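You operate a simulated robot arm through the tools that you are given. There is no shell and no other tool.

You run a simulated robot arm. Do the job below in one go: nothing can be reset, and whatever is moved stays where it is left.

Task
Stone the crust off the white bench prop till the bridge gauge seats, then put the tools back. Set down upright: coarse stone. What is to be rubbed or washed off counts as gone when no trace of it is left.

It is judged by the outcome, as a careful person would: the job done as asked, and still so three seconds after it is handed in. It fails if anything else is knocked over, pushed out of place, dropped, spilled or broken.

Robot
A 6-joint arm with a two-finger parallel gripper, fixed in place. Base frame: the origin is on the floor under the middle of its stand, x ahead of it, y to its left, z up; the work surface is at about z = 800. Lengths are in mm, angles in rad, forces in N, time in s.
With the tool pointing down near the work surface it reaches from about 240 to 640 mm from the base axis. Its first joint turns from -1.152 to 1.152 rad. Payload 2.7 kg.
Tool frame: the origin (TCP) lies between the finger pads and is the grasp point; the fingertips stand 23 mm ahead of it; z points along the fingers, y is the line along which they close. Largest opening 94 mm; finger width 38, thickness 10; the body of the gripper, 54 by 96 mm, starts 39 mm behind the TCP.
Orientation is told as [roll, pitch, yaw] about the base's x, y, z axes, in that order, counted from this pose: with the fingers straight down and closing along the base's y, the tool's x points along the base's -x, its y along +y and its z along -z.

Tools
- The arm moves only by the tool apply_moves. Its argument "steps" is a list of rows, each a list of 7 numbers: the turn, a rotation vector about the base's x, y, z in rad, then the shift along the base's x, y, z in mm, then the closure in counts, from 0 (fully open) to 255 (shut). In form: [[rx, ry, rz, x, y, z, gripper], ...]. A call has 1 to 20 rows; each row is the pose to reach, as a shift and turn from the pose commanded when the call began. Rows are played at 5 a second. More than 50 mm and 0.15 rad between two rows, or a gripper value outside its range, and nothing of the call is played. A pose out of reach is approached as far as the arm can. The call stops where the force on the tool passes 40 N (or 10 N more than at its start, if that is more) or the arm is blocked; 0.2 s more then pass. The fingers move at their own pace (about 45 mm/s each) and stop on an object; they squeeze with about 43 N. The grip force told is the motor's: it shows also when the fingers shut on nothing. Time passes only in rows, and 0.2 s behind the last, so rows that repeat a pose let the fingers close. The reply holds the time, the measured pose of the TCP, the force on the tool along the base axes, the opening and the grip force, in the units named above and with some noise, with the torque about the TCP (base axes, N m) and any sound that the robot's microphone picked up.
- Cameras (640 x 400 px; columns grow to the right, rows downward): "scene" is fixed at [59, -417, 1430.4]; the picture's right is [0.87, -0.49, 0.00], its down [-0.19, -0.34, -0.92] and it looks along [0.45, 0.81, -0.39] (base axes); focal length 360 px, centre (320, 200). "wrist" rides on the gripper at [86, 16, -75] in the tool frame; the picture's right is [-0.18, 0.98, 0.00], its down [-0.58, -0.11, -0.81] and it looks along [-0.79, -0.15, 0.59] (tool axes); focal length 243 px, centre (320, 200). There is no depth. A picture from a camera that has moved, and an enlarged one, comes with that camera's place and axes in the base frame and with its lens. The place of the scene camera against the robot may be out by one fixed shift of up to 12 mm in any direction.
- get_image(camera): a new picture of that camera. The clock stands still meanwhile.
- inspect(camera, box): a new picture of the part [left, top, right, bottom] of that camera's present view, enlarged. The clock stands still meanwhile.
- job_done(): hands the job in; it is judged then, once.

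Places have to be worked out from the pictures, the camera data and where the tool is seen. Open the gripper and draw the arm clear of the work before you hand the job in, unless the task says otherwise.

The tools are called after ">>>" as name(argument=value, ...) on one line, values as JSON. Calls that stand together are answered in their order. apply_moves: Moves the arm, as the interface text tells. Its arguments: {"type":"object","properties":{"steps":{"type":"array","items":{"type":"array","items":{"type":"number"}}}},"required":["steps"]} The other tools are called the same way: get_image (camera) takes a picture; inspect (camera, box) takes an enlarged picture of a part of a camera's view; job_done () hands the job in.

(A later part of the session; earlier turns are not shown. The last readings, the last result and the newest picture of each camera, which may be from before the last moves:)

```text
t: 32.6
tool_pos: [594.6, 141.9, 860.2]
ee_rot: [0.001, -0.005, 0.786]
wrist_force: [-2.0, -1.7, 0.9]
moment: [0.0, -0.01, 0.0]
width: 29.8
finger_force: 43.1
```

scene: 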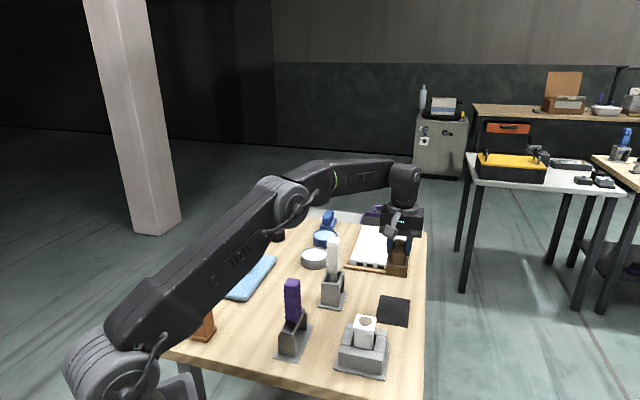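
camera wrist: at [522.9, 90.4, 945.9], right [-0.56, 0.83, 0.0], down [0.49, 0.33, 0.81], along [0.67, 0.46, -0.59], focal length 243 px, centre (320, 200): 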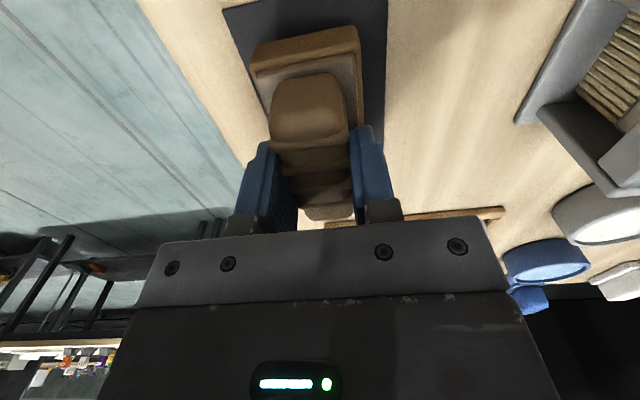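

The stone now bears on the pad (~3 N). Opening the fingers, then I'll rise straight up.

>>> apply_moves(steps=[[0, 0, 0, 0, 0, 0, 120], [0, 0, 0, 0, 0, 0, 60], [0, 0, 0, 0, 0, 0, 60], [0, 0, 0, 0, 0, 0, 60], [0, 0, 0, 0, 0, 0, 60]])

>>> apply_moves(steps=[[0, 0, 0, 0, 0, 15, 60], [0, 0, 0, 0, 0, 40, 60], [0, 0, 0, 0, 0, 80, 60], [0, 0, 0, 0, 0, 125, 60], [0, 0, 0, 0, 0, 150, 60], [0, 0, 0, 0, 0, 150, 60]])

>>> inspect(camera="scene", box=[375, 280, 425, 330])

>>> get_image(camera="scene")

```text
t: 33.8
tool_pos: [595.1, 140.6, 859.1]
ee_rot: [0.0, -0.002, 0.786]
wrist_force: [0.6, 0.1, -0.4]
moment: [-0.01, -0.02, 0.01]
width: 72.0
finger_force: 0.1
```

```text
t: 35.2
tool_pos: [594.8, 138.8, 1010.2]
ee_rot: [-0.001, -0.004, 0.785]
wrist_force: [0.0, -0.3, -0.1]
moment: [0.02, 0.0, 0.0]
width: 71.9
finger_force: 0.1
```

```text
8.00 times, centred on (400, 305) of scene
camera zoom: at [59.0, -417.0, 1430.4], right [0.87, -0.49, 0.0], down [-0.19, -0.34, -0.92], along [0.45, 0.81, -0.39], focal length 2884 px, centre (-320, -640)
```

zoom: 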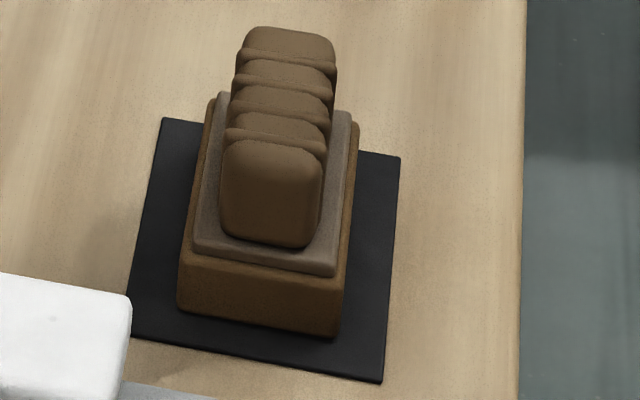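

```text
taken
```

scene: 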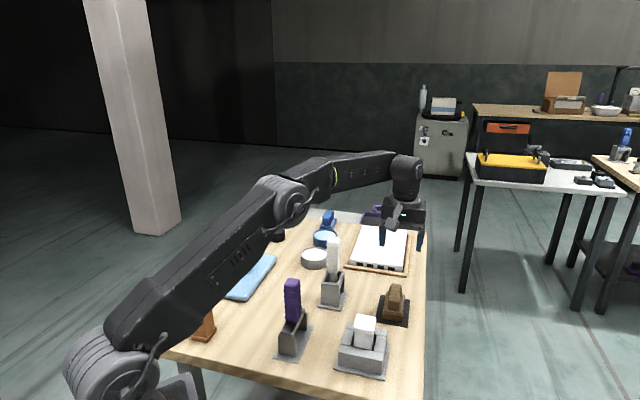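

The stone is back upright on its pad. I'll move over to look at the prop's top with the wrist camera to confirm it is clean.

>>> apply_moves(steps=[[0, 0, 0, -35, -20, 10, 0], [0, 0, 0, -75, -42, 20, 0], [0, 0, 0, -115, -65, 30, 0], [0, 0, 0, -155, -87, 40, 0], [0, 0, 0, -185, -104, 50, 0], [0, 0, 0, -185, -104, 50, 0]])

>>> get_image(camera="wrist")

>>> inspect(camera="wrist", box=[250, 30, 410, 140])

```text
t: 36.6
tool_pos: [408.7, 37.3, 1058.2]
ee_rot: [0.001, -0.003, 0.788]
wrist_force: [0.5, -0.7, -0.1]
moment: [-0.02, -0.01, -0.02]
width: 94.2
finger_force: 0.0
```

```text
taken
camera wrist: at [337.0, -13.1, 1133.6], right [-0.56, 0.83, 0.0], down [0.49, 0.33, 0.81], along [0.67, 0.46, -0.59], focal length 243 px, centre (320, 200)
```

wrist: 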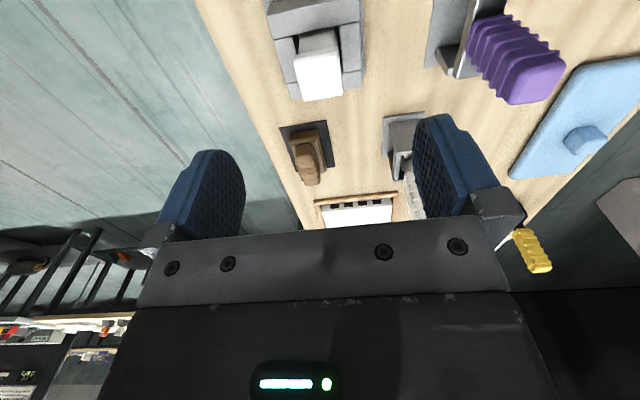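

```text
3.64 times, centred on (330, 85) of wrist
camera zoom: at [337.0, -13.1, 1133.6], right [-0.56, 0.83, 0.0], down [0.49, 0.33, 0.81], along [0.67, 0.46, -0.59], focal length 882 px, centre (284, 618)
```

zoom: 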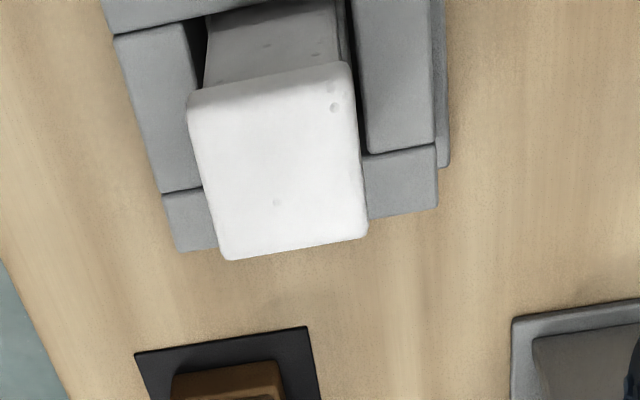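

The prop's top is clean white with only its own pits. By triangulation the walls' tops are at z≈853, prop top z≈898 (centre ≈(436, 55.5)), and the gauge handle top is ≈(325, 166, 970). I'll move above the gauge and check alignment.

>>> apply_moves(steps=[[0, 0, 0, -25, 38, 10, 0], [0, 0, 0, -50, 76, 10, 0], [0, 0, 0, -75, 114, 10, 0], [0, 0, 0, -86, 129, 10, 0], [0, 0, 0, -86, 129, 10, 0]])

>>> get_image(camera="wrist")

>>> inspect(camera="scene", box=[230, 200, 390, 380])

```text
t: 37.8
tool_pos: [322.8, 166.4, 1071.3]
ee_rot: [0.0, -0.005, 0.785]
wrist_force: [-0.1, 0.6, -0.6]
moment: [0.01, -0.03, 0.01]
width: 93.9
finger_force: 0.0
```

```text
taken
camera wrist: at [249.6, 116.8, 1145.7], right [-0.56, 0.83, 0.0], down [0.49, 0.33, 0.81], along [0.67, 0.46, -0.59], focal length 243 px, centre (320, 200)
```

wrist: 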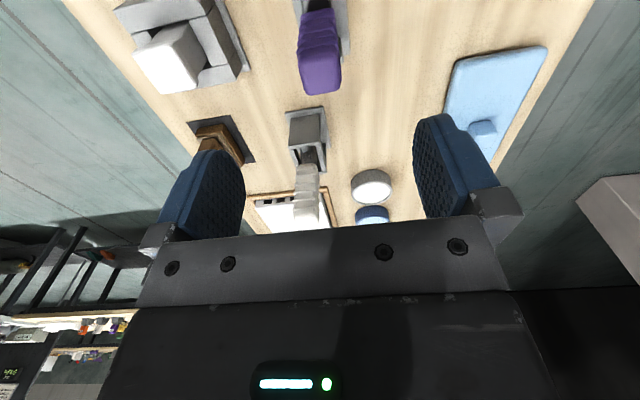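

```text
2.22 times, centred on (310, 290) of scene
camera zoom: at [59.0, -417.0, 1430.4], right [0.87, -0.49, 0.0], down [-0.19, -0.34, -0.92], along [0.45, 0.81, -0.39], focal length 801 px, centre (342, 0)
```

zoom: 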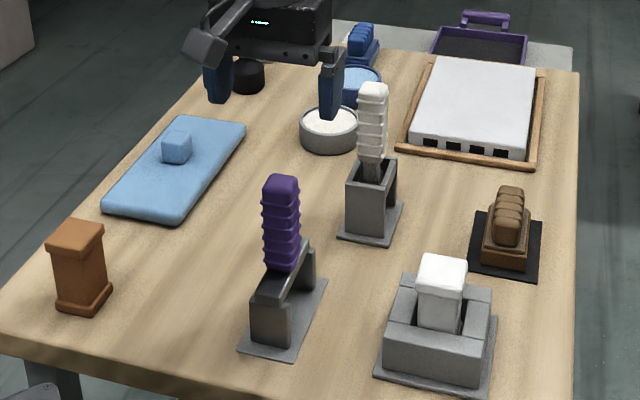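

The purple handle is centred near the gripper's axis. Zooming for the exact handle centre.

>>> inspect(camera="wrist", box=[270, 0, 370, 110])

>>> inspect(camera="scene", box=[270, 275, 330, 365])

```text
3.64 times, centred on (320, 55) of wrist
camera zoom: at [249.6, 116.8, 1145.7], right [-0.56, 0.83, 0.0], down [0.49, 0.33, 0.81], along [0.67, 0.46, -0.59], focal length 882 px, centre (320, 727)
```

zoom: 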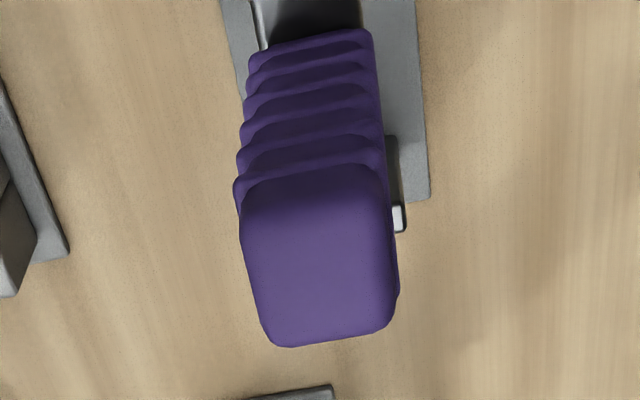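

```text
4.44 times, centred on (300, 320) of scene
camera zoom: at [59.0, -417.0, 1430.4], right [0.87, -0.49, 0.0], down [-0.19, -0.34, -0.92], along [0.45, 0.81, -0.39], focal length 1602 px, centre (409, -333)
```

zoom: 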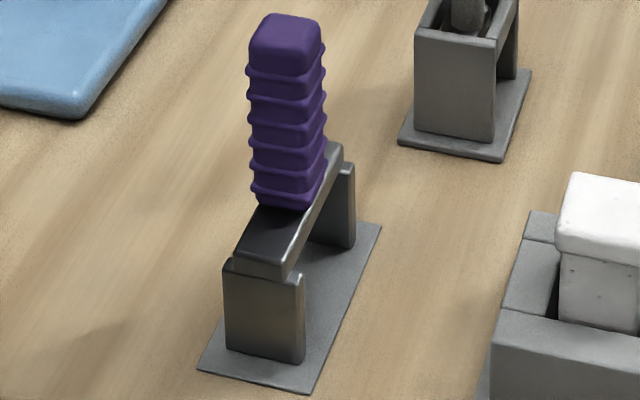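

The handle is centred in the gripper within about 1 mm. I'll descend to TCP z≈945 so the handle's upper part sits between the pads.

>>> apply_moves(steps=[[0, 0, 0, 0, 0, -30, 0], [0, 0, 0, 0, 0, -60, 0], [0, 0, 0, 0, 0, -90, 0], [0, 0, 0, 0, 0, -110, 0], [0, 0, 0, 0, 0, -122, 0], [0, 0, 0, 0, 0, -122, 0]])

>>> get_image(camera="wrist")

>>> inspect(camera="scene", box=[240, 230, 360, 370])

```text
t: 39.2
tool_pos: [323.9, 167.1, 948.8]
ee_rot: [0.0, -0.004, 0.785]
wrist_force: [-0.7, -0.6, -0.1]
moment: [0.02, 0.01, 0.02]
width: 94.0
finger_force: 0.1
```

```text
taken
camera wrist: at [251.8, 116.5, 1023.4], right [-0.56, 0.83, 0.0], down [0.49, 0.33, 0.81], along [0.67, 0.46, -0.59], focal length 243 px, centre (320, 200)
```

wrist: 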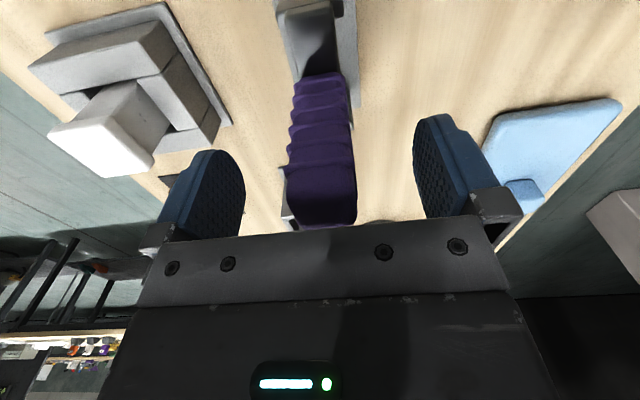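

```text
2.86 times, centred on (300, 300) of scene
camera zoom: at [59.0, -417.0, 1430.4], right [0.87, -0.49, 0.0], down [-0.19, -0.34, -0.92], along [0.45, 0.81, -0.39], focal length 1030 px, centre (377, -86)
```

zoom: 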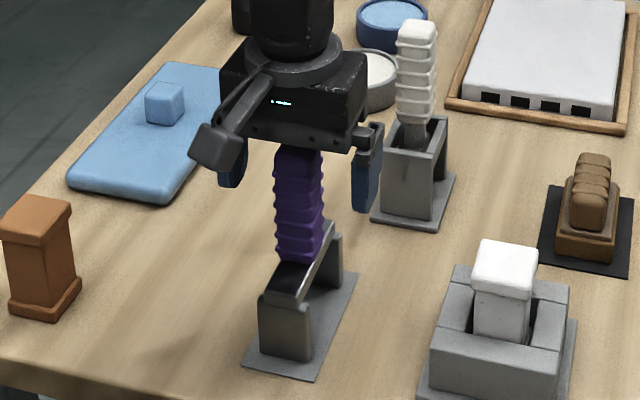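

Handle is centred between the pads. Closing.

>>> apply_moves(steps=[[0, 0, 0, 0, 0, 0, 255], [0, 0, 0, 0, 0, 0, 255], [0, 0, 0, 0, 0, 0, 255], [0, 0, 0, 0, 0, 0, 255], [0, 0, 0, 0, 0, 0, 255], [0, 0, 0, 0, 0, 0, 255]])

>>> inspect(camera="scene", box=[270, 275, 330, 365])

```text
t: 40.6
tool_pos: [323.9, 166.8, 949.0]
ee_rot: [0.001, -0.003, 0.786]
wrist_force: [-1.2, 1.2, 0.6]
moment: [0.24, 0.05, 0.13]
width: 29.6
finger_force: 42.8
```

```text
4.44 times, centred on (300, 320) of scene
camera zoom: at [59.0, -416.9, 1430.4], right [0.87, -0.49, 0.0], down [-0.19, -0.34, -0.92], along [0.45, 0.81, -0.39], focal length 1602 px, centre (409, -333)
```

zoom: 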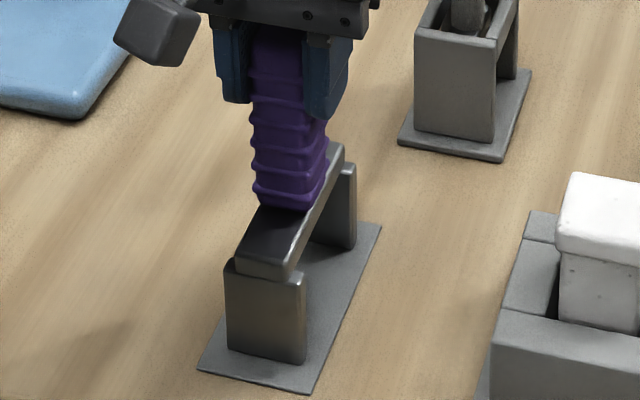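

Gripped (29.6 mm). Lifting straight up a little to see what comes along.

>>> apply_moves(steps=[[0, 0, 0, 0, 0, 5, 255], [0, 0, 0, 0, 0, 15, 255], [0, 0, 0, 0, 0, 30, 255], [0, 0, 0, 0, 0, 30, 255]])

>>> inspect(camera="scene", box=[270, 265, 330, 365])

```text
t: 41.6
tool_pos: [323.9, 166.2, 978.3]
ee_rot: [0.0, -0.003, 0.786]
wrist_force: [0.4, -0.4, -3.1]
moment: [-0.01, 0.0, -0.02]
width: 29.8
finger_force: 42.8
```

```text
4.00 times, centred on (300, 315) of scene
camera zoom: at [59.1, -417.0, 1430.4], right [0.87, -0.49, 0.0], down [-0.19, -0.34, -0.92], along [0.45, 0.81, -0.39], focal length 1442 px, centre (400, -260)
```

zoom: 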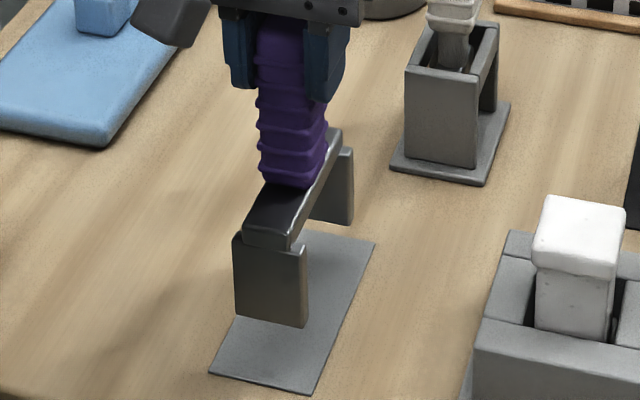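

The bridge (bar plus two legs) lifted cleanly off its plate; leg bottoms are ~145 mm below the TCP. I'll raise it so the legs clear the prop, and carry it over the fixture centre (≈+113, −111).

>>> apply_moves(steps=[[0, 0, 0, 0, 0, 30, 255], [0, 0, 0, 0, 0, 65, 255], [0, 0, 0, 0, 0, 100, 255], [0, 0, 0, 25, -24, 105, 255], [0, 0, 0, 53, -52, 105, 255], [0, 0, 0, 81, -80, 105, 255], [0, 0, 0, 105, -103, 105, 255], [0, 0, 0, 113, -111, 105, 255], [0, 0, 0, 113, -111, 105, 255]])

>>> get_image(camera="wrist")

>>> inspect(camera="scene", box=[320, 250, 410, 385])

```text
t: 43.6
tool_pos: [438.4, 56.4, 1081.4]
ee_rot: [0.001, -0.002, 0.786]
wrist_force: [-0.2, 0.7, -3.5]
moment: [0.0, 0.01, 0.02]
width: 29.9
finger_force: 42.7
```

```text
taken
camera wrist: at [365.4, 5.0, 1157.3], right [-0.56, 0.83, 0.0], down [0.49, 0.33, 0.81], along [0.67, 0.46, -0.59], focal length 243 px, centre (320, 200)
```

wrist: 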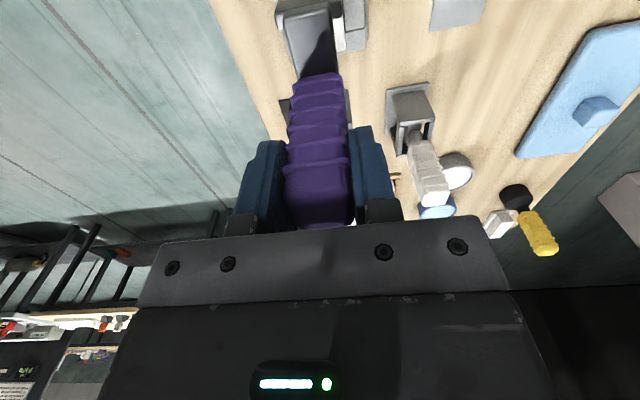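

```text
2.96 times, centred on (365, 318) of scene
camera zoom: at [59.1, -417.0, 1430.4], right [0.87, -0.49, 0.0], down [-0.19, -0.34, -0.92], along [0.45, 0.81, -0.39], focal length 1068 px, centre (187, -148)
```

zoom: 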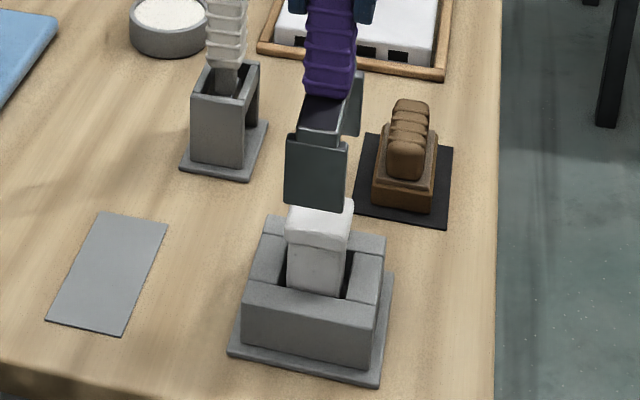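

The legs are ~38 mm above the prop top. I need to check where they would land on the front and rear walls; zooming in.

>>> inspect(camera="scene", box=[335, 305, 395, 385])

>>> inspect(camera="scene", box=[340, 270, 390, 330])

>>> inspect(camera="wrist", box=[250, 0, 400, 110])

```text
5.00 times, centred on (365, 345) of scene
camera zoom: at [59.1, -417.0, 1430.4], right [0.87, -0.49, 0.0], down [-0.19, -0.34, -0.92], along [0.45, 0.81, -0.39], focal length 1802 px, centre (95, -525)
```

zoom: 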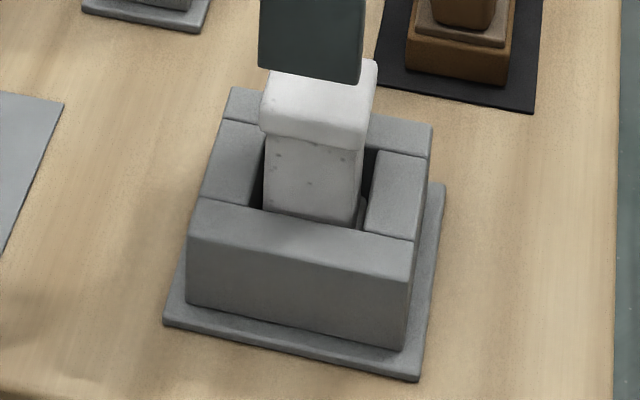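

```text
6.67 times, centred on (365, 300) of scene
camera zoom: at [59.1, -417.0, 1430.4], right [0.87, -0.49, 0.0], down [-0.19, -0.34, -0.92], along [0.45, 0.81, -0.39], focal length 2403 px, centre (20, -467)
```

zoom: 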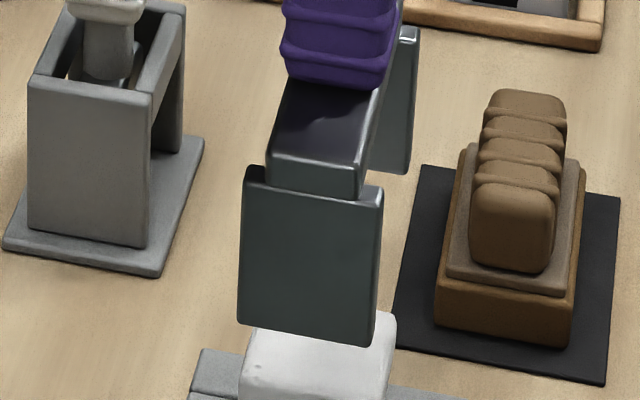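

```text
3.64 times, centred on (325, 55) of wrist
camera zoom: at [365.4, 5.0, 1157.3], right [-0.56, 0.83, 0.0], down [0.49, 0.33, 0.81], along [0.67, 0.46, -0.59], focal length 882 px, centre (302, 727)
```

zoom: 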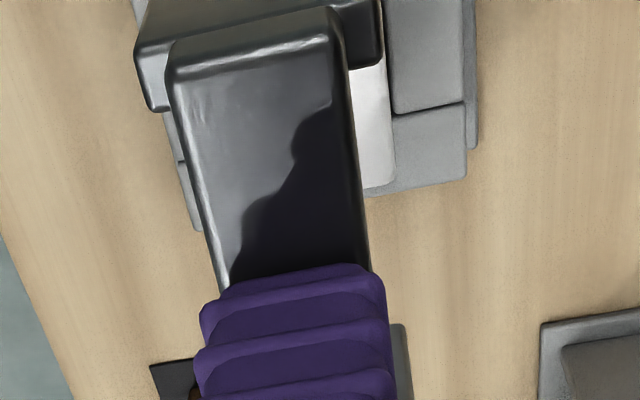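

The front leg appears laterally aligned (within ~1 mm) on the front wall, with some uncertainty along the bar. I'll lower until the legs are roughly 20 mm above the walls (bar still clear of the prop) and re-check.

>>> apply_moves(steps=[[0, 0, 0, 0, 0, -15, 255], [0, 0, 0, 0, 0, -30, 255], [0, 0, 0, 0, 0, -45, 255], [0, 0, 0, 0, 0, -60, 255], [0, 0, 0, 0, 0, -60, 255]])

>>> inspect(camera="scene", box=[335, 295, 400, 380])

>>> inspect(camera="wrist", box=[250, 0, 400, 110])

```text
t: 44.8
tool_pos: [437.0, 55.8, 1020.9]
ee_rot: [0.0, -0.005, 0.784]
wrist_force: [0.0, 0.1, -3.8]
moment: [-0.01, 0.02, 0.01]
width: 29.5
finger_force: 43.5
```

```text
4.71 times, centred on (368, 338) of scene
camera zoom: at [59.1, -417.0, 1430.4], right [0.87, -0.49, 0.0], down [-0.19, -0.34, -0.92], along [0.45, 0.81, -0.39], focal length 1696 px, centre (96, -447)
```

zoom: 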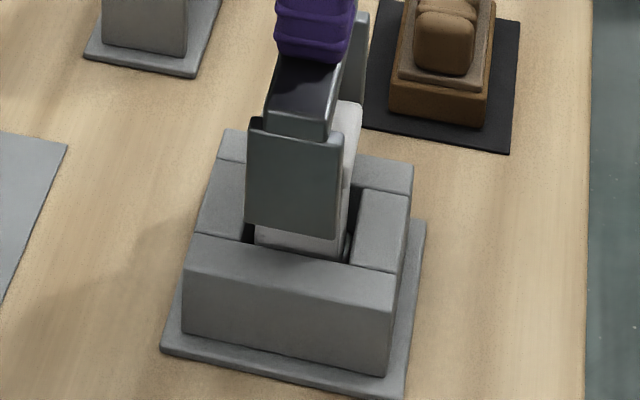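

```text
3.64 times, centred on (325, 55) of wrist
camera zoom: at [365.0, 5.0, 1097.0], right [-0.56, 0.83, 0.0], down [0.49, 0.33, 0.81], along [0.67, 0.46, -0.59], focal length 882 px, centre (302, 727)
```

zoom: 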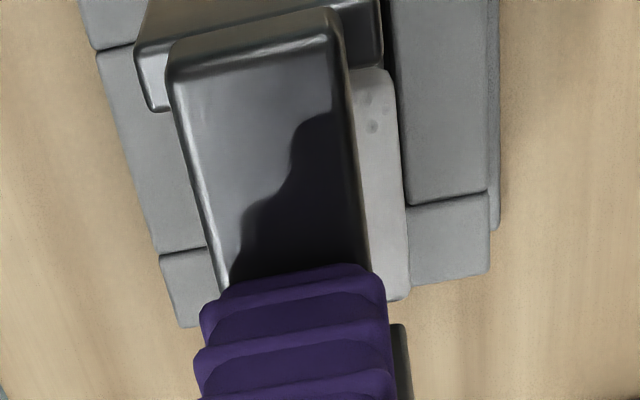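

I need the rear leg's position too; zooming in on both legs closely.

>>> inspect(camera="scene", box=[362, 295, 392, 335])

>>> inspect(camera="scene", box=[345, 325, 390, 370])

>>> get_image(camera="wrist")

```text
10.00 times, centred on (377, 315) of scene
camera zoom: at [59.1, -417.0, 1430.4], right [0.87, -0.49, 0.0], down [-0.19, -0.34, -0.92], along [0.45, 0.81, -0.39], focal length 3605 px, centre (-250, -950)
```

zoom: 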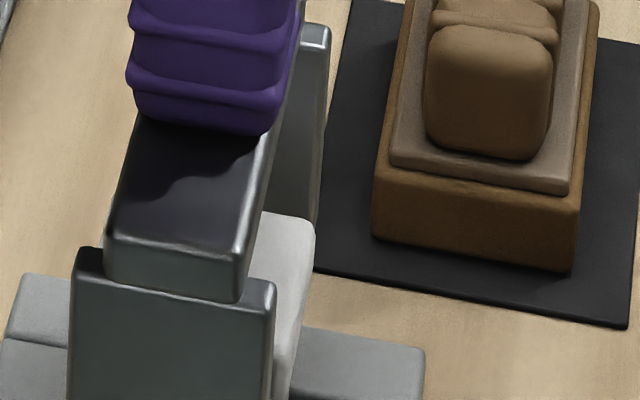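

```text
8.89 times, centred on (368, 348) of scene
camera zoom: at [59.1, -417.0, 1430.4], right [0.87, -0.49, 0.0], down [-0.19, -0.34, -0.92], along [0.45, 0.81, -0.39], focal length 3204 px, centre (-102, -1111)
```

zoom: 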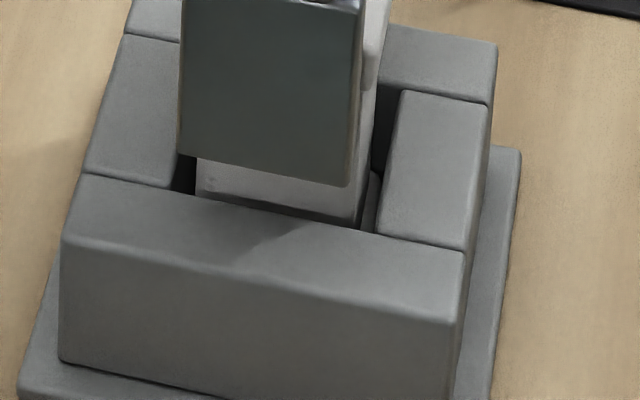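

```text
taken
camera wrist: at [365.0, 5.0, 1097.0], right [-0.56, 0.83, 0.0], down [0.49, 0.33, 0.81], along [0.67, 0.46, -0.59], focal length 243 px, centre (320, 200)
```

wrist: 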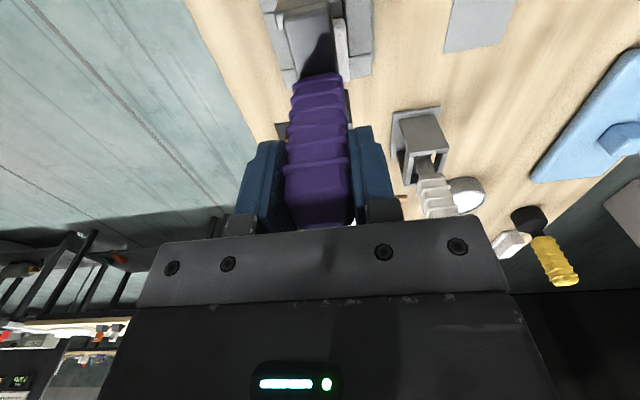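

Combining wrist and scene measurements, the gauge sits ~3 mm too far along (1, 1); laterally fine. I'll shift (−2.5, −2.5) and lower 15 mm, then re-check the gap.

>>> apply_moves(steps=[[0, 0, 0, -2.5, -2.5, 0, 255], [0, 0, 0, -2.5, -2.5, -5, 255], [0, 0, 0, -2.5, -2.5, -10, 255], [0, 0, 0, -2.5, -2.5, -15, 255], [0, 0, 0, -2.5, -2.5, -15, 255]])

>>> inspect(camera="scene", box=[345, 325, 390, 370])

>>> inspect(camera="scene", box=[350, 290, 395, 340])

>>> inspect(camera="wrist", box=[250, 0, 400, 110])

```text
t: 46.0
tool_pos: [434.3, 50.8, 1007.9]
ee_rot: [0.0, -0.002, 0.786]
wrist_force: [1.0, 0.6, -2.9]
moment: [0.0, 0.01, 0.0]
width: 29.7
finger_force: 42.2
```

```text
8.89 times, centred on (368, 348) of scene
camera zoom: at [59.1, -417.0, 1430.4], right [0.87, -0.49, 0.0], down [-0.19, -0.34, -0.92], along [0.45, 0.81, -0.39], focal length 3204 px, centre (-102, -1111)
```

zoom: 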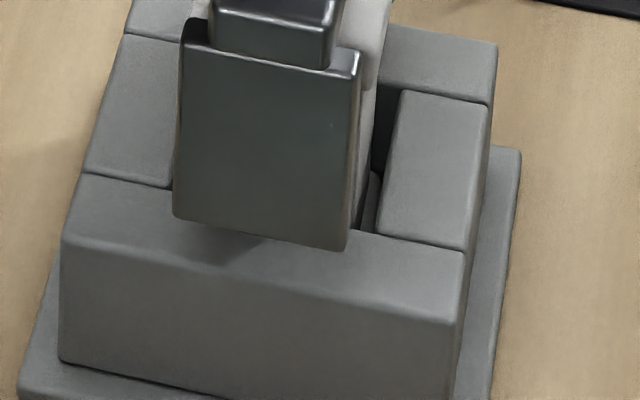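

```text
8.00 times, centred on (372, 315) of scene
camera zoom: at [59.1, -417.0, 1430.4], right [0.87, -0.49, 0.0], down [-0.19, -0.34, -0.92], along [0.45, 0.81, -0.39], focal length 2884 px, centre (-100, -720)
```

zoom: 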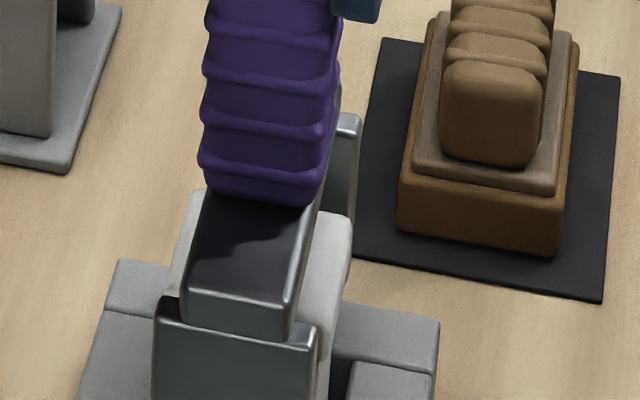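

```text
3.64 times, centred on (325, 55) of wrist
camera zoom: at [362.3, 1.4, 1082.6], right [-0.56, 0.83, 0.0], down [0.49, 0.33, 0.81], along [0.67, 0.46, -0.59], focal length 882 px, centre (302, 727)
```

zoom: 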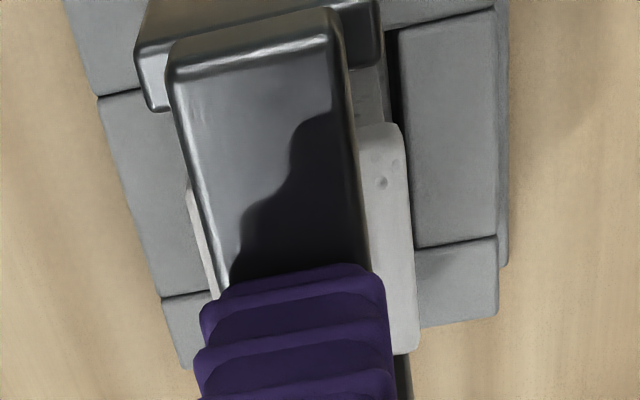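

Now the front leg should land ~3.5 mm inside the wall's outer edge, as it should. I'll lower 5 mm more, then feel for contact in 1 mm steps.

>>> apply_moves(steps=[[0, 0, 0, 0, 0, -2.5, 255], [0, 0, 0, 0, 0, -5, 255], [0, 0, 0, 0, 0, -5, 255]])

>>> inspect(camera="scene", box=[345, 325, 390, 370])

```text
t: 46.8
tool_pos: [434.6, 51.8, 1001.6]
ee_rot: [0.0, -0.004, 0.783]
wrist_force: [0.0, 0.3, -2.4]
moment: [-0.01, 0.0, -0.03]
width: 29.8
finger_force: 42.8
```

```text
8.89 times, centred on (368, 348) of scene
camera zoom: at [59.1, -417.0, 1430.4], right [0.87, -0.49, 0.0], down [-0.19, -0.34, -0.92], along [0.45, 0.81, -0.39], focal length 3204 px, centre (-102, -1111)
```

zoom: 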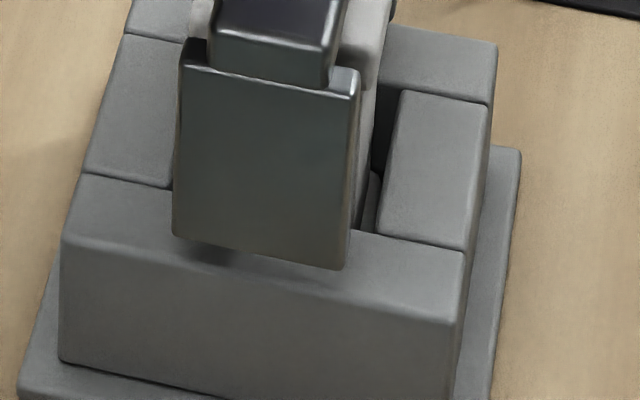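

Still hanging free. Feeling down in 1 mm steps.

>>> apply_moves(steps=[[0, 0, 0, 0, 0, -1, 255], [0, 0, 0, 0, 0, -2, 255], [0, 0, 0, 0, 0, -2, 255]])

>>> apply_moves(steps=[[0, 0, 0, 0, 0, -0.7, 255], [0, 0, 0, 0, 0, -0.7, 255]])

>>> inspect(camera="scene", box=[345, 325, 390, 370])

```text
t: 47.6
tool_pos: [435.0, 52.7, 999.9]
ee_rot: [0.002, -0.003, 0.785]
wrist_force: [-1.0, -0.3, -3.4]
moment: [-0.03, 0.01, 0.01]
width: 29.8
finger_force: 43.2
```

```text
t: 48.2
tool_pos: [433.5, 52.0, 999.1]
ee_rot: [0.002, -0.003, 0.787]
wrist_force: [-0.3, -0.4, -3.3]
moment: [0.0, 0.01, 0.01]
width: 30.0
finger_force: 42.5
```

```text
8.89 times, centred on (368, 348) of scene
camera zoom: at [59.1, -417.0, 1430.4], right [0.87, -0.49, 0.0], down [-0.19, -0.34, -0.92], along [0.45, 0.81, -0.39], focal length 3204 px, centre (-102, -1111)
```

zoom: 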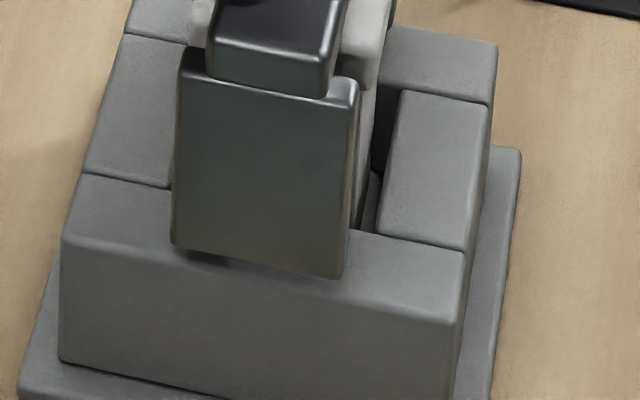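

A thin shadow gap remains under the leg. Continuing in small steps.

>>> apply_moves(steps=[[0, 0, 0, 0, 0, -0.7, 255], [0, 0, 0, 0, 0, -1.4, 255], [0, 0, 0, 0, 0, -1.4, 255]])

```text
t: 49.0
tool_pos: [434.0, 51.5, 997.8]
ee_rot: [0.001, -0.002, 0.785]
wrist_force: [-0.4, 0.0, -2.0]
moment: [-0.05, 0.01, 0.0]
width: 29.9
finger_force: 42.6
```

>>> apply_moves(steps=[[0, 0, 0, 0, 0, -0.5, 255], [0, 0, 0, 0, 0, -0.5, 255]])

>>> inspect(camera="scene", box=[345, 325, 390, 370])

```text
t: 49.6
tool_pos: [433.6, 51.9, 997.1]
ee_rot: [0.002, -0.002, 0.785]
wrist_force: [-0.5, 0.1, -2.9]
moment: [-0.02, 0.0, -0.03]
width: 29.8
finger_force: 43.2
```

```text
8.89 times, centred on (368, 348) of scene
camera zoom: at [59.1, -417.0, 1430.4], right [0.87, -0.49, 0.0], down [-0.19, -0.34, -0.92], along [0.45, 0.81, -0.39], focal length 3204 px, centre (-102, -1111)
```

zoom: 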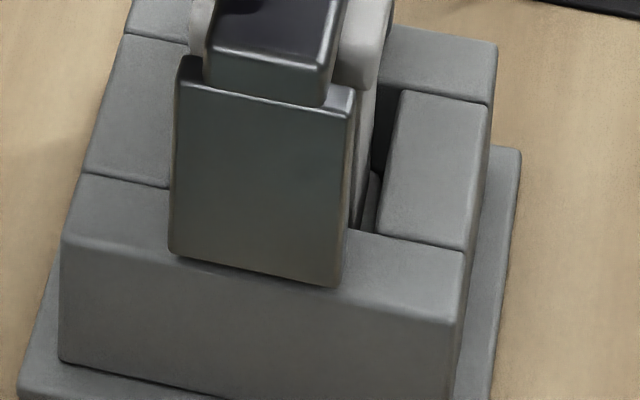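

The leg is right at the wall top. Checking the wrist view for the along-bar centring before the last fraction.

>>> inspect(camera="wrist", box=[230, 0, 420, 130])

>>> inspect(camera="scene", box=[350, 300, 395, 350])

```text
3.08 times, centred on (325, 65) of wrist
camera zoom: at [361.5, 1.5, 1072.2], right [-0.56, 0.83, 0.0], down [0.49, 0.33, 0.81], along [0.67, 0.46, -0.59], focal length 746 px, centre (305, 615)
```

zoom: 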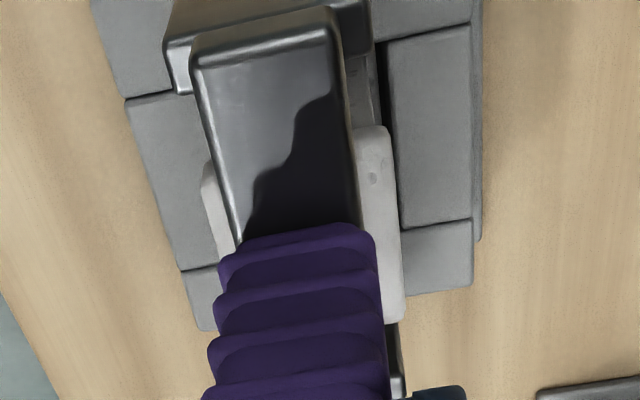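

```text
8.00 times, centred on (372, 325) of scene
camera zoom: at [59.1, -417.0, 1430.4], right [0.87, -0.49, 0.0], down [-0.19, -0.34, -0.92], along [0.45, 0.81, -0.39], focal length 2884 px, centre (-100, -800)
```

zoom: 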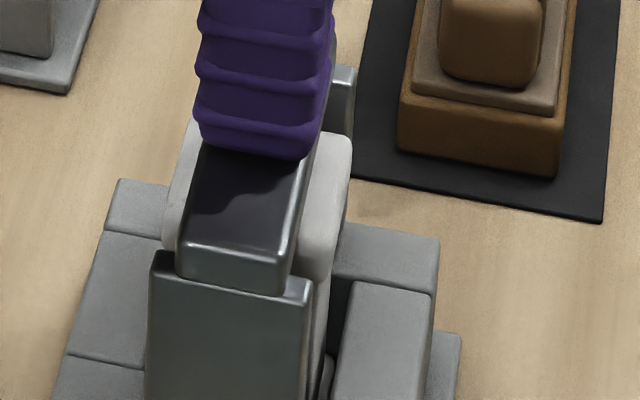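

Measurements suggest a ~1 mm nudge along (+1, +1) centres it better. Applying that while just above contact, then lowering in 0.5 mm steps.

>>> apply_moves(steps=[[0, 0, 0, 0, 0, 1, 255], [0, 0, 0, 0.8, 0.8, 1, 255], [0, 0, 0, 0.8, 0.8, 0, 255], [0, 0, 0, 0.8, 0.8, -0.6, 255], [0, 0, 0, 0.8, 0.8, -0.6, 255]])

```text
t: 50.8
tool_pos: [434.2, 53.2, 996.7]
ee_rot: [0.0, -0.002, 0.785]
wrist_force: [0.8, -0.3, -3.7]
moment: [0.01, -0.01, 0.0]
width: 29.7
finger_force: 42.7
```

>>> apply_moves(steps=[[0, 0, 0, 0, 0, -0.5, 255], [0, 0, 0, 0, 0, -1.0, 255], [0, 0, 0, 0, 0, -1.0, 255]])

>>> inspect(camera="scene", box=[345, 325, 390, 370])

```text
t: 51.6
tool_pos: [433.9, 54.0, 996.8]
ee_rot: [0.002, -0.001, 0.785]
wrist_force: [-0.6, -0.1, -3.3]
moment: [-0.01, 0.02, -0.02]
width: 29.7
finger_force: 43.0
```

```text
8.89 times, centred on (368, 348) of scene
camera zoom: at [59.1, -417.0, 1430.4], right [0.87, -0.49, 0.0], down [-0.19, -0.34, -0.92], along [0.45, 0.81, -0.39], focal length 3204 px, centre (-102, -1111)
```

zoom: 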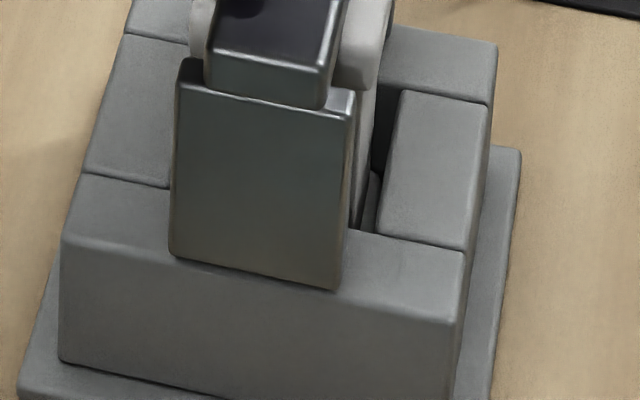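

The outer bottom edge of the front leg is only ~1 mm inside the wall's edge and still not bearing. I'll raise 1.5 mm, shift 2.5 mm inward along (1, 1), and lower again.

>>> apply_moves(steps=[[0, 0, 0, 0, 0, 2, 255], [0, 0, 0, 1.0, 1.0, 2, 255], [0, 0, 0, 1.8, 1.8, 2, 255], [0, 0, 0, 1.8, 1.8, 1, 255], [0, 0, 0, 1.8, 1.8, 0, 255], [0, 0, 0, 1.8, 1.8, 0, 255]])

>>> inspect(camera="scene", box=[345, 325, 390, 370])

```text
t: 53.0
tool_pos: [436.5, 54.3, 997.0]
ee_rot: [0.001, -0.002, 0.785]
wrist_force: [0.2, 0.3, -3.0]
moment: [-0.03, 0.03, 0.03]
width: 29.6
finger_force: 43.5
```

```text
8.89 times, centred on (368, 348) of scene
camera zoom: at [59.1, -417.0, 1430.4], right [0.87, -0.49, 0.0], down [-0.19, -0.34, -0.92], along [0.45, 0.81, -0.39], focal length 3204 px, centre (-102, -1111)
```

zoom: 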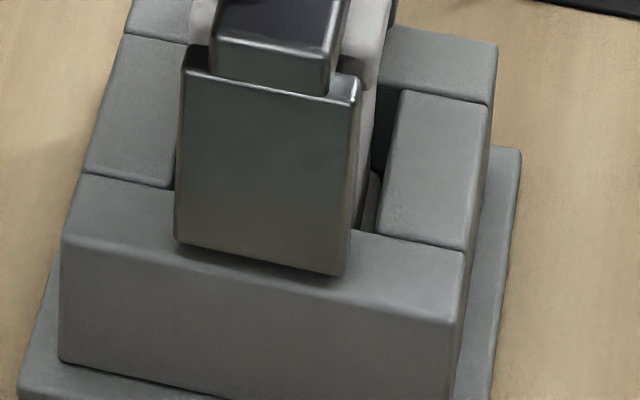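

The leg is now well over the wall top, with a thin contact shadow. Lowering further in 0.5 mm steps.

>>> apply_moves(steps=[[0, 0, 0, 0, 0, -0.5, 255], [0, 0, 0, 0, 0, -1.0, 255], [0, 0, 0, 0, 0, -1.0, 255]])

>>> inspect(camera="scene", box=[345, 325, 390, 370])

```text
t: 53.8
tool_pos: [435.9, 56.7, 995.7]
ee_rot: [0.001, 0.0, 0.786]
wrist_force: [-0.2, -0.1, -3.0]
moment: [0.03, 0.06, -0.04]
width: 29.6
finger_force: 42.9
```

```text
8.89 times, centred on (368, 348) of scene
camera zoom: at [59.1, -417.0, 1430.4], right [0.87, -0.49, 0.0], down [-0.19, -0.34, -0.92], along [0.45, 0.81, -0.39], focal length 3204 px, centre (-102, -1111)
```

zoom: 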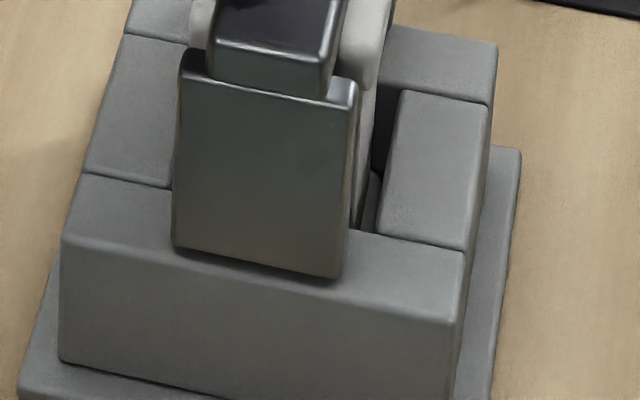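

Still no load; continuing.

>>> apply_moves(steps=[[0, 0, 0, 0, 0, -0.5, 255], [0, 0, 0, 0, 0, -1.0, 255], [0, 0, 0, 0, 0, -1.0, 255]])

>>> inspect(camera="scene", box=[345, 325, 390, 370])

```text
t: 54.6
tool_pos: [436.1, 54.9, 993.9]
ee_rot: [-0.001, -0.004, 0.786]
wrist_force: [-0.8, 0.0, -2.8]
moment: [-0.03, 0.02, -0.01]
width: 29.7
finger_force: 43.6
```

```text
8.89 times, centred on (368, 348) of scene
camera zoom: at [59.1, -417.0, 1430.4], right [0.87, -0.49, 0.0], down [-0.19, -0.34, -0.92], along [0.45, 0.81, -0.39], focal length 3204 px, centre (-102, -1111)
```

zoom: 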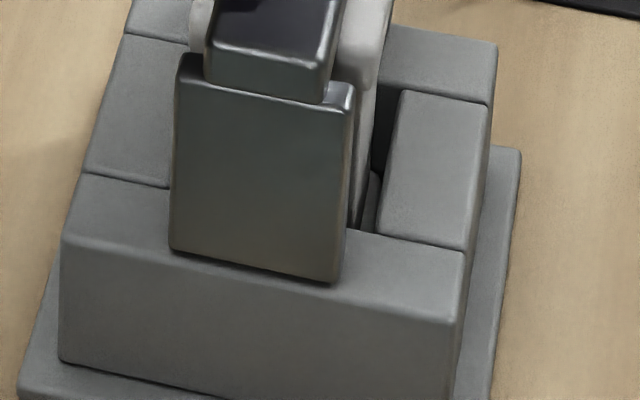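

Shadow line nearly closed. One more millimetre in half steps.

>>> apply_moves(steps=[[0, 0, 0, 0, 0, -0.5, 255], [0, 0, 0, 0, 0, -0.5, 255]])

>>> apply_moves(steps=[[0, 0, 0, 0, 0, -0.5, 255], [0, 0, 0, 0, 0, -0.5, 255]])

>>> inspect(camera="scene", box=[345, 325, 390, 370])

```text
t: 55.2
tool_pos: [436.4, 55.9, 995.2]
ee_rot: [0.004, -0.003, 0.784]
wrist_force: [-0.2, 0.0, -2.8]
moment: [-0.02, -0.01, 0.0]
width: 29.7
finger_force: 43.2
```

```text
t: 55.8
tool_pos: [434.5, 56.5, 993.4]
ee_rot: [0.001, -0.002, 0.786]
wrist_force: [0.0, 0.5, -3.3]
moment: [-0.02, 0.03, 0.03]
width: 29.8
finger_force: 43.1
```

```text
8.89 times, centred on (368, 348) of scene
camera zoom: at [59.1, -417.0, 1430.4], right [0.87, -0.49, 0.0], down [-0.19, -0.34, -0.92], along [0.45, 0.81, -0.39], focal length 3204 px, centre (-102, -1111)
```

zoom: 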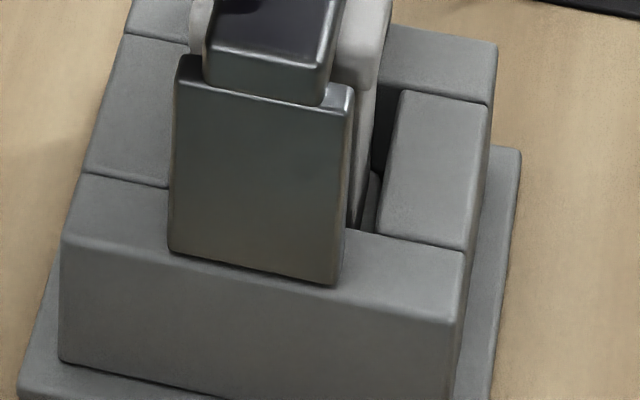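

Very close now; the shadow line is nearly gone. Continuing in 0.5 mm steps.

>>> apply_moves(steps=[[0, 0, 0, 0, 0, -0.5, 255], [0, 0, 0, 0, 0, -0.5, 255]])

>>> apply_moves(steps=[[0, 0, 0, 0, 0, -0.5, 255], [0, 0, 0, 0, 0, -0.5, 255]])

>>> inspect(camera="scene", box=[345, 325, 390, 370])

>>> inspect(camera="scene", box=[350, 300, 395, 350])

```text
t: 56.4
tool_pos: [436.4, 54.5, 993.4]
ee_rot: [0.0, -0.004, 0.785]
wrist_force: [-0.3, 0.0, -3.0]
moment: [0.0, 0.0, 0.02]
width: 29.7
finger_force: 43.3
```

```text
t: 57.0
tool_pos: [436.3, 55.0, 993.7]
ee_rot: [0.001, -0.004, 0.784]
wrist_force: [-0.8, -0.3, -1.0]
moment: [-0.01, 0.08, -0.03]
width: 29.7
finger_force: 42.5
```

```text
8.89 times, centred on (368, 348) of scene
camera zoom: at [59.0, -417.0, 1430.4], right [0.87, -0.49, 0.0], down [-0.19, -0.34, -0.92], along [0.45, 0.81, -0.39], focal length 3204 px, centre (-102, -1111)
```

zoom: 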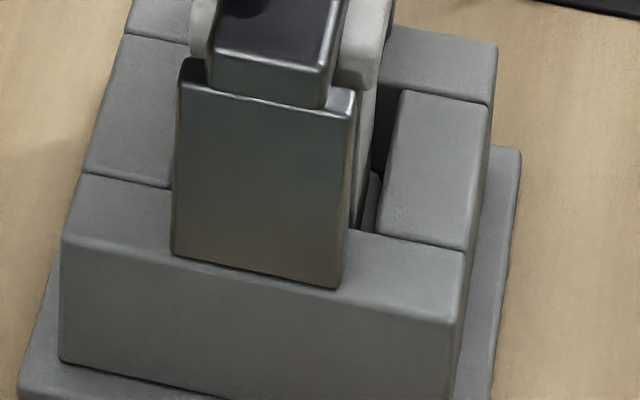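

```text
8.00 times, centred on (372, 325) of scene
camera zoom: at [59.0, -417.0, 1430.4], right [0.87, -0.49, 0.0], down [-0.19, -0.34, -0.92], along [0.45, 0.81, -0.39], focal length 2884 px, centre (-100, -800)
```

zoom: 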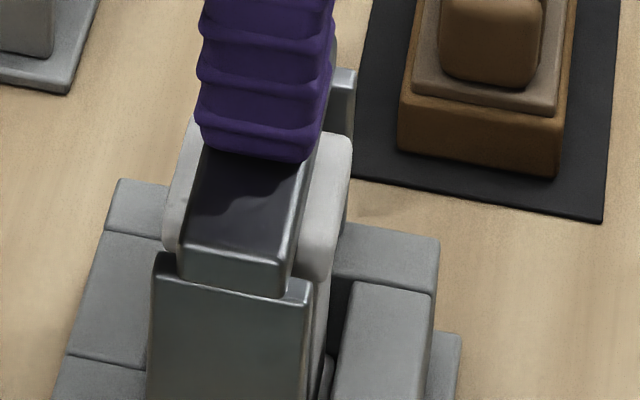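

Contact: the force shows ~2 N of load taken by the fixture and the shadow gap is closed. One more 0.4 mm to confirm both legs bear.

>>> apply_moves(steps=[[0, 0, 0, 0, 0, -0.4, 255], [0, 0, 0, 0, 0, -0.4, 255]])

>>> inspect(camera="scene", box=[353, 315, 378, 350])

>>> inspect(camera="scene", box=[365, 300, 390, 335])

```text
t: 57.6
tool_pos: [436.1, 54.8, 992.8]
ee_rot: [-0.001, -0.006, 0.786]
wrist_force: [-1.8, 1.1, 7.9]
moment: [-0.22, 0.45, -0.05]
width: 29.9
finger_force: 43.2
```

```text
11.43 times, centred on (366, 332) of scene
camera zoom: at [58.9, -417.0, 1430.4], right [0.87, -0.49, 0.0], down [-0.19, -0.34, -0.92], along [0.45, 0.81, -0.39], focal length 4120 px, centre (-200, -1314)
```

zoom: 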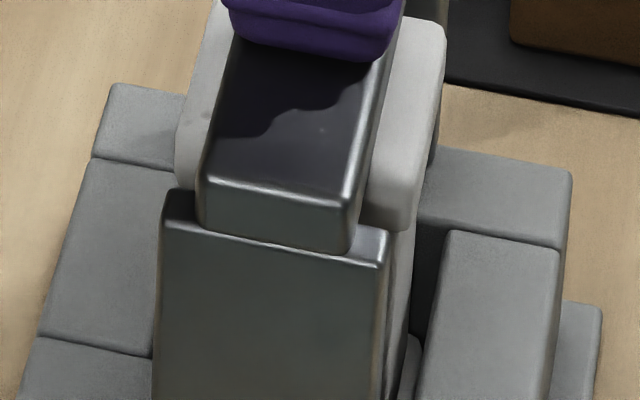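

```text
11.43 times, centred on (378, 318) of scene
camera zoom: at [58.9, -417.0, 1430.4], right [0.87, -0.49, 0.0], down [-0.19, -0.34, -0.92], along [0.45, 0.81, -0.39], focal length 4120 px, centre (-337, -1143)
```

zoom: 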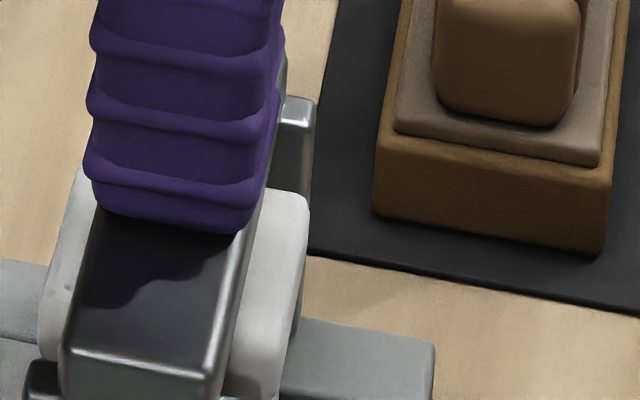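

~11 N, bearing mainly on the near leg (tiny tilt within the grip). I'll relax the press by 0.4 mm and open the fingers so the gauge settles freely on both walls.

>>> apply_moves(steps=[[0, 0, 0, 0, 0, 0.4, 255], [0, 0, 0, 0, 0, 0.4, 150], [0, 0, 0, 0, 0, 0.4, 110], [0, 0, 0, 0, 0, 0.4, 70], [0, 0, 0, 0, 0, 0.4, 70], [0, 0, 0, 0, 0, 0.4, 70], [0, 0, 0, 0, 0, 0.4, 70]])

>>> inspect(camera="scene", box=[345, 325, 390, 370])

>>> inspect(camera="scene", box=[330, 240, 410, 380])

```text
t: 59.2
tool_pos: [437.4, 55.4, 993.3]
ee_rot: [0.001, -0.004, 0.786]
wrist_force: [0.7, -1.4, 0.8]
moment: [0.0, -0.01, 0.02]
width: 68.4
finger_force: 0.0
```

```text
8.89 times, centred on (368, 348) of scene
camera zoom: at [59.0, -417.0, 1430.4], right [0.87, -0.49, 0.0], down [-0.19, -0.34, -0.92], along [0.45, 0.81, -0.39], focal length 3204 px, centre (-102, -1111)
```

zoom: 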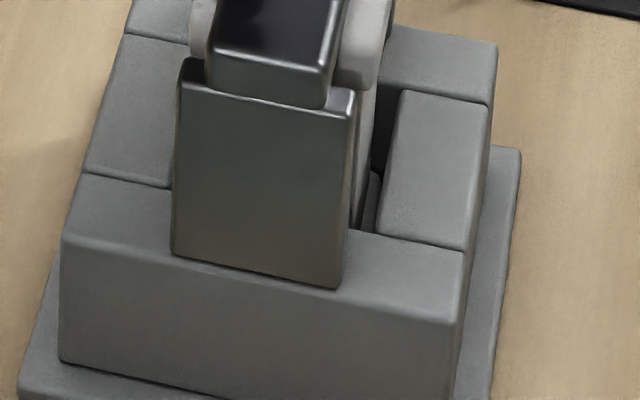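

```text
2.86 times, centred on (370, 310) of scene
camera zoom: at [59.0, -417.0, 1430.4], right [0.87, -0.49, 0.0], down [-0.19, -0.34, -0.92], along [0.45, 0.81, -0.39], focal length 1030 px, centre (177, -114)
```

zoom: 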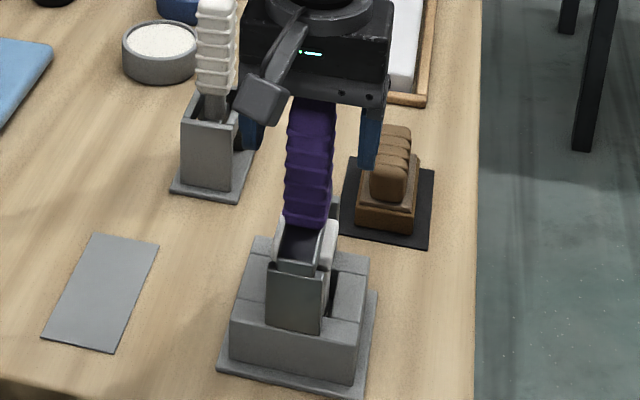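

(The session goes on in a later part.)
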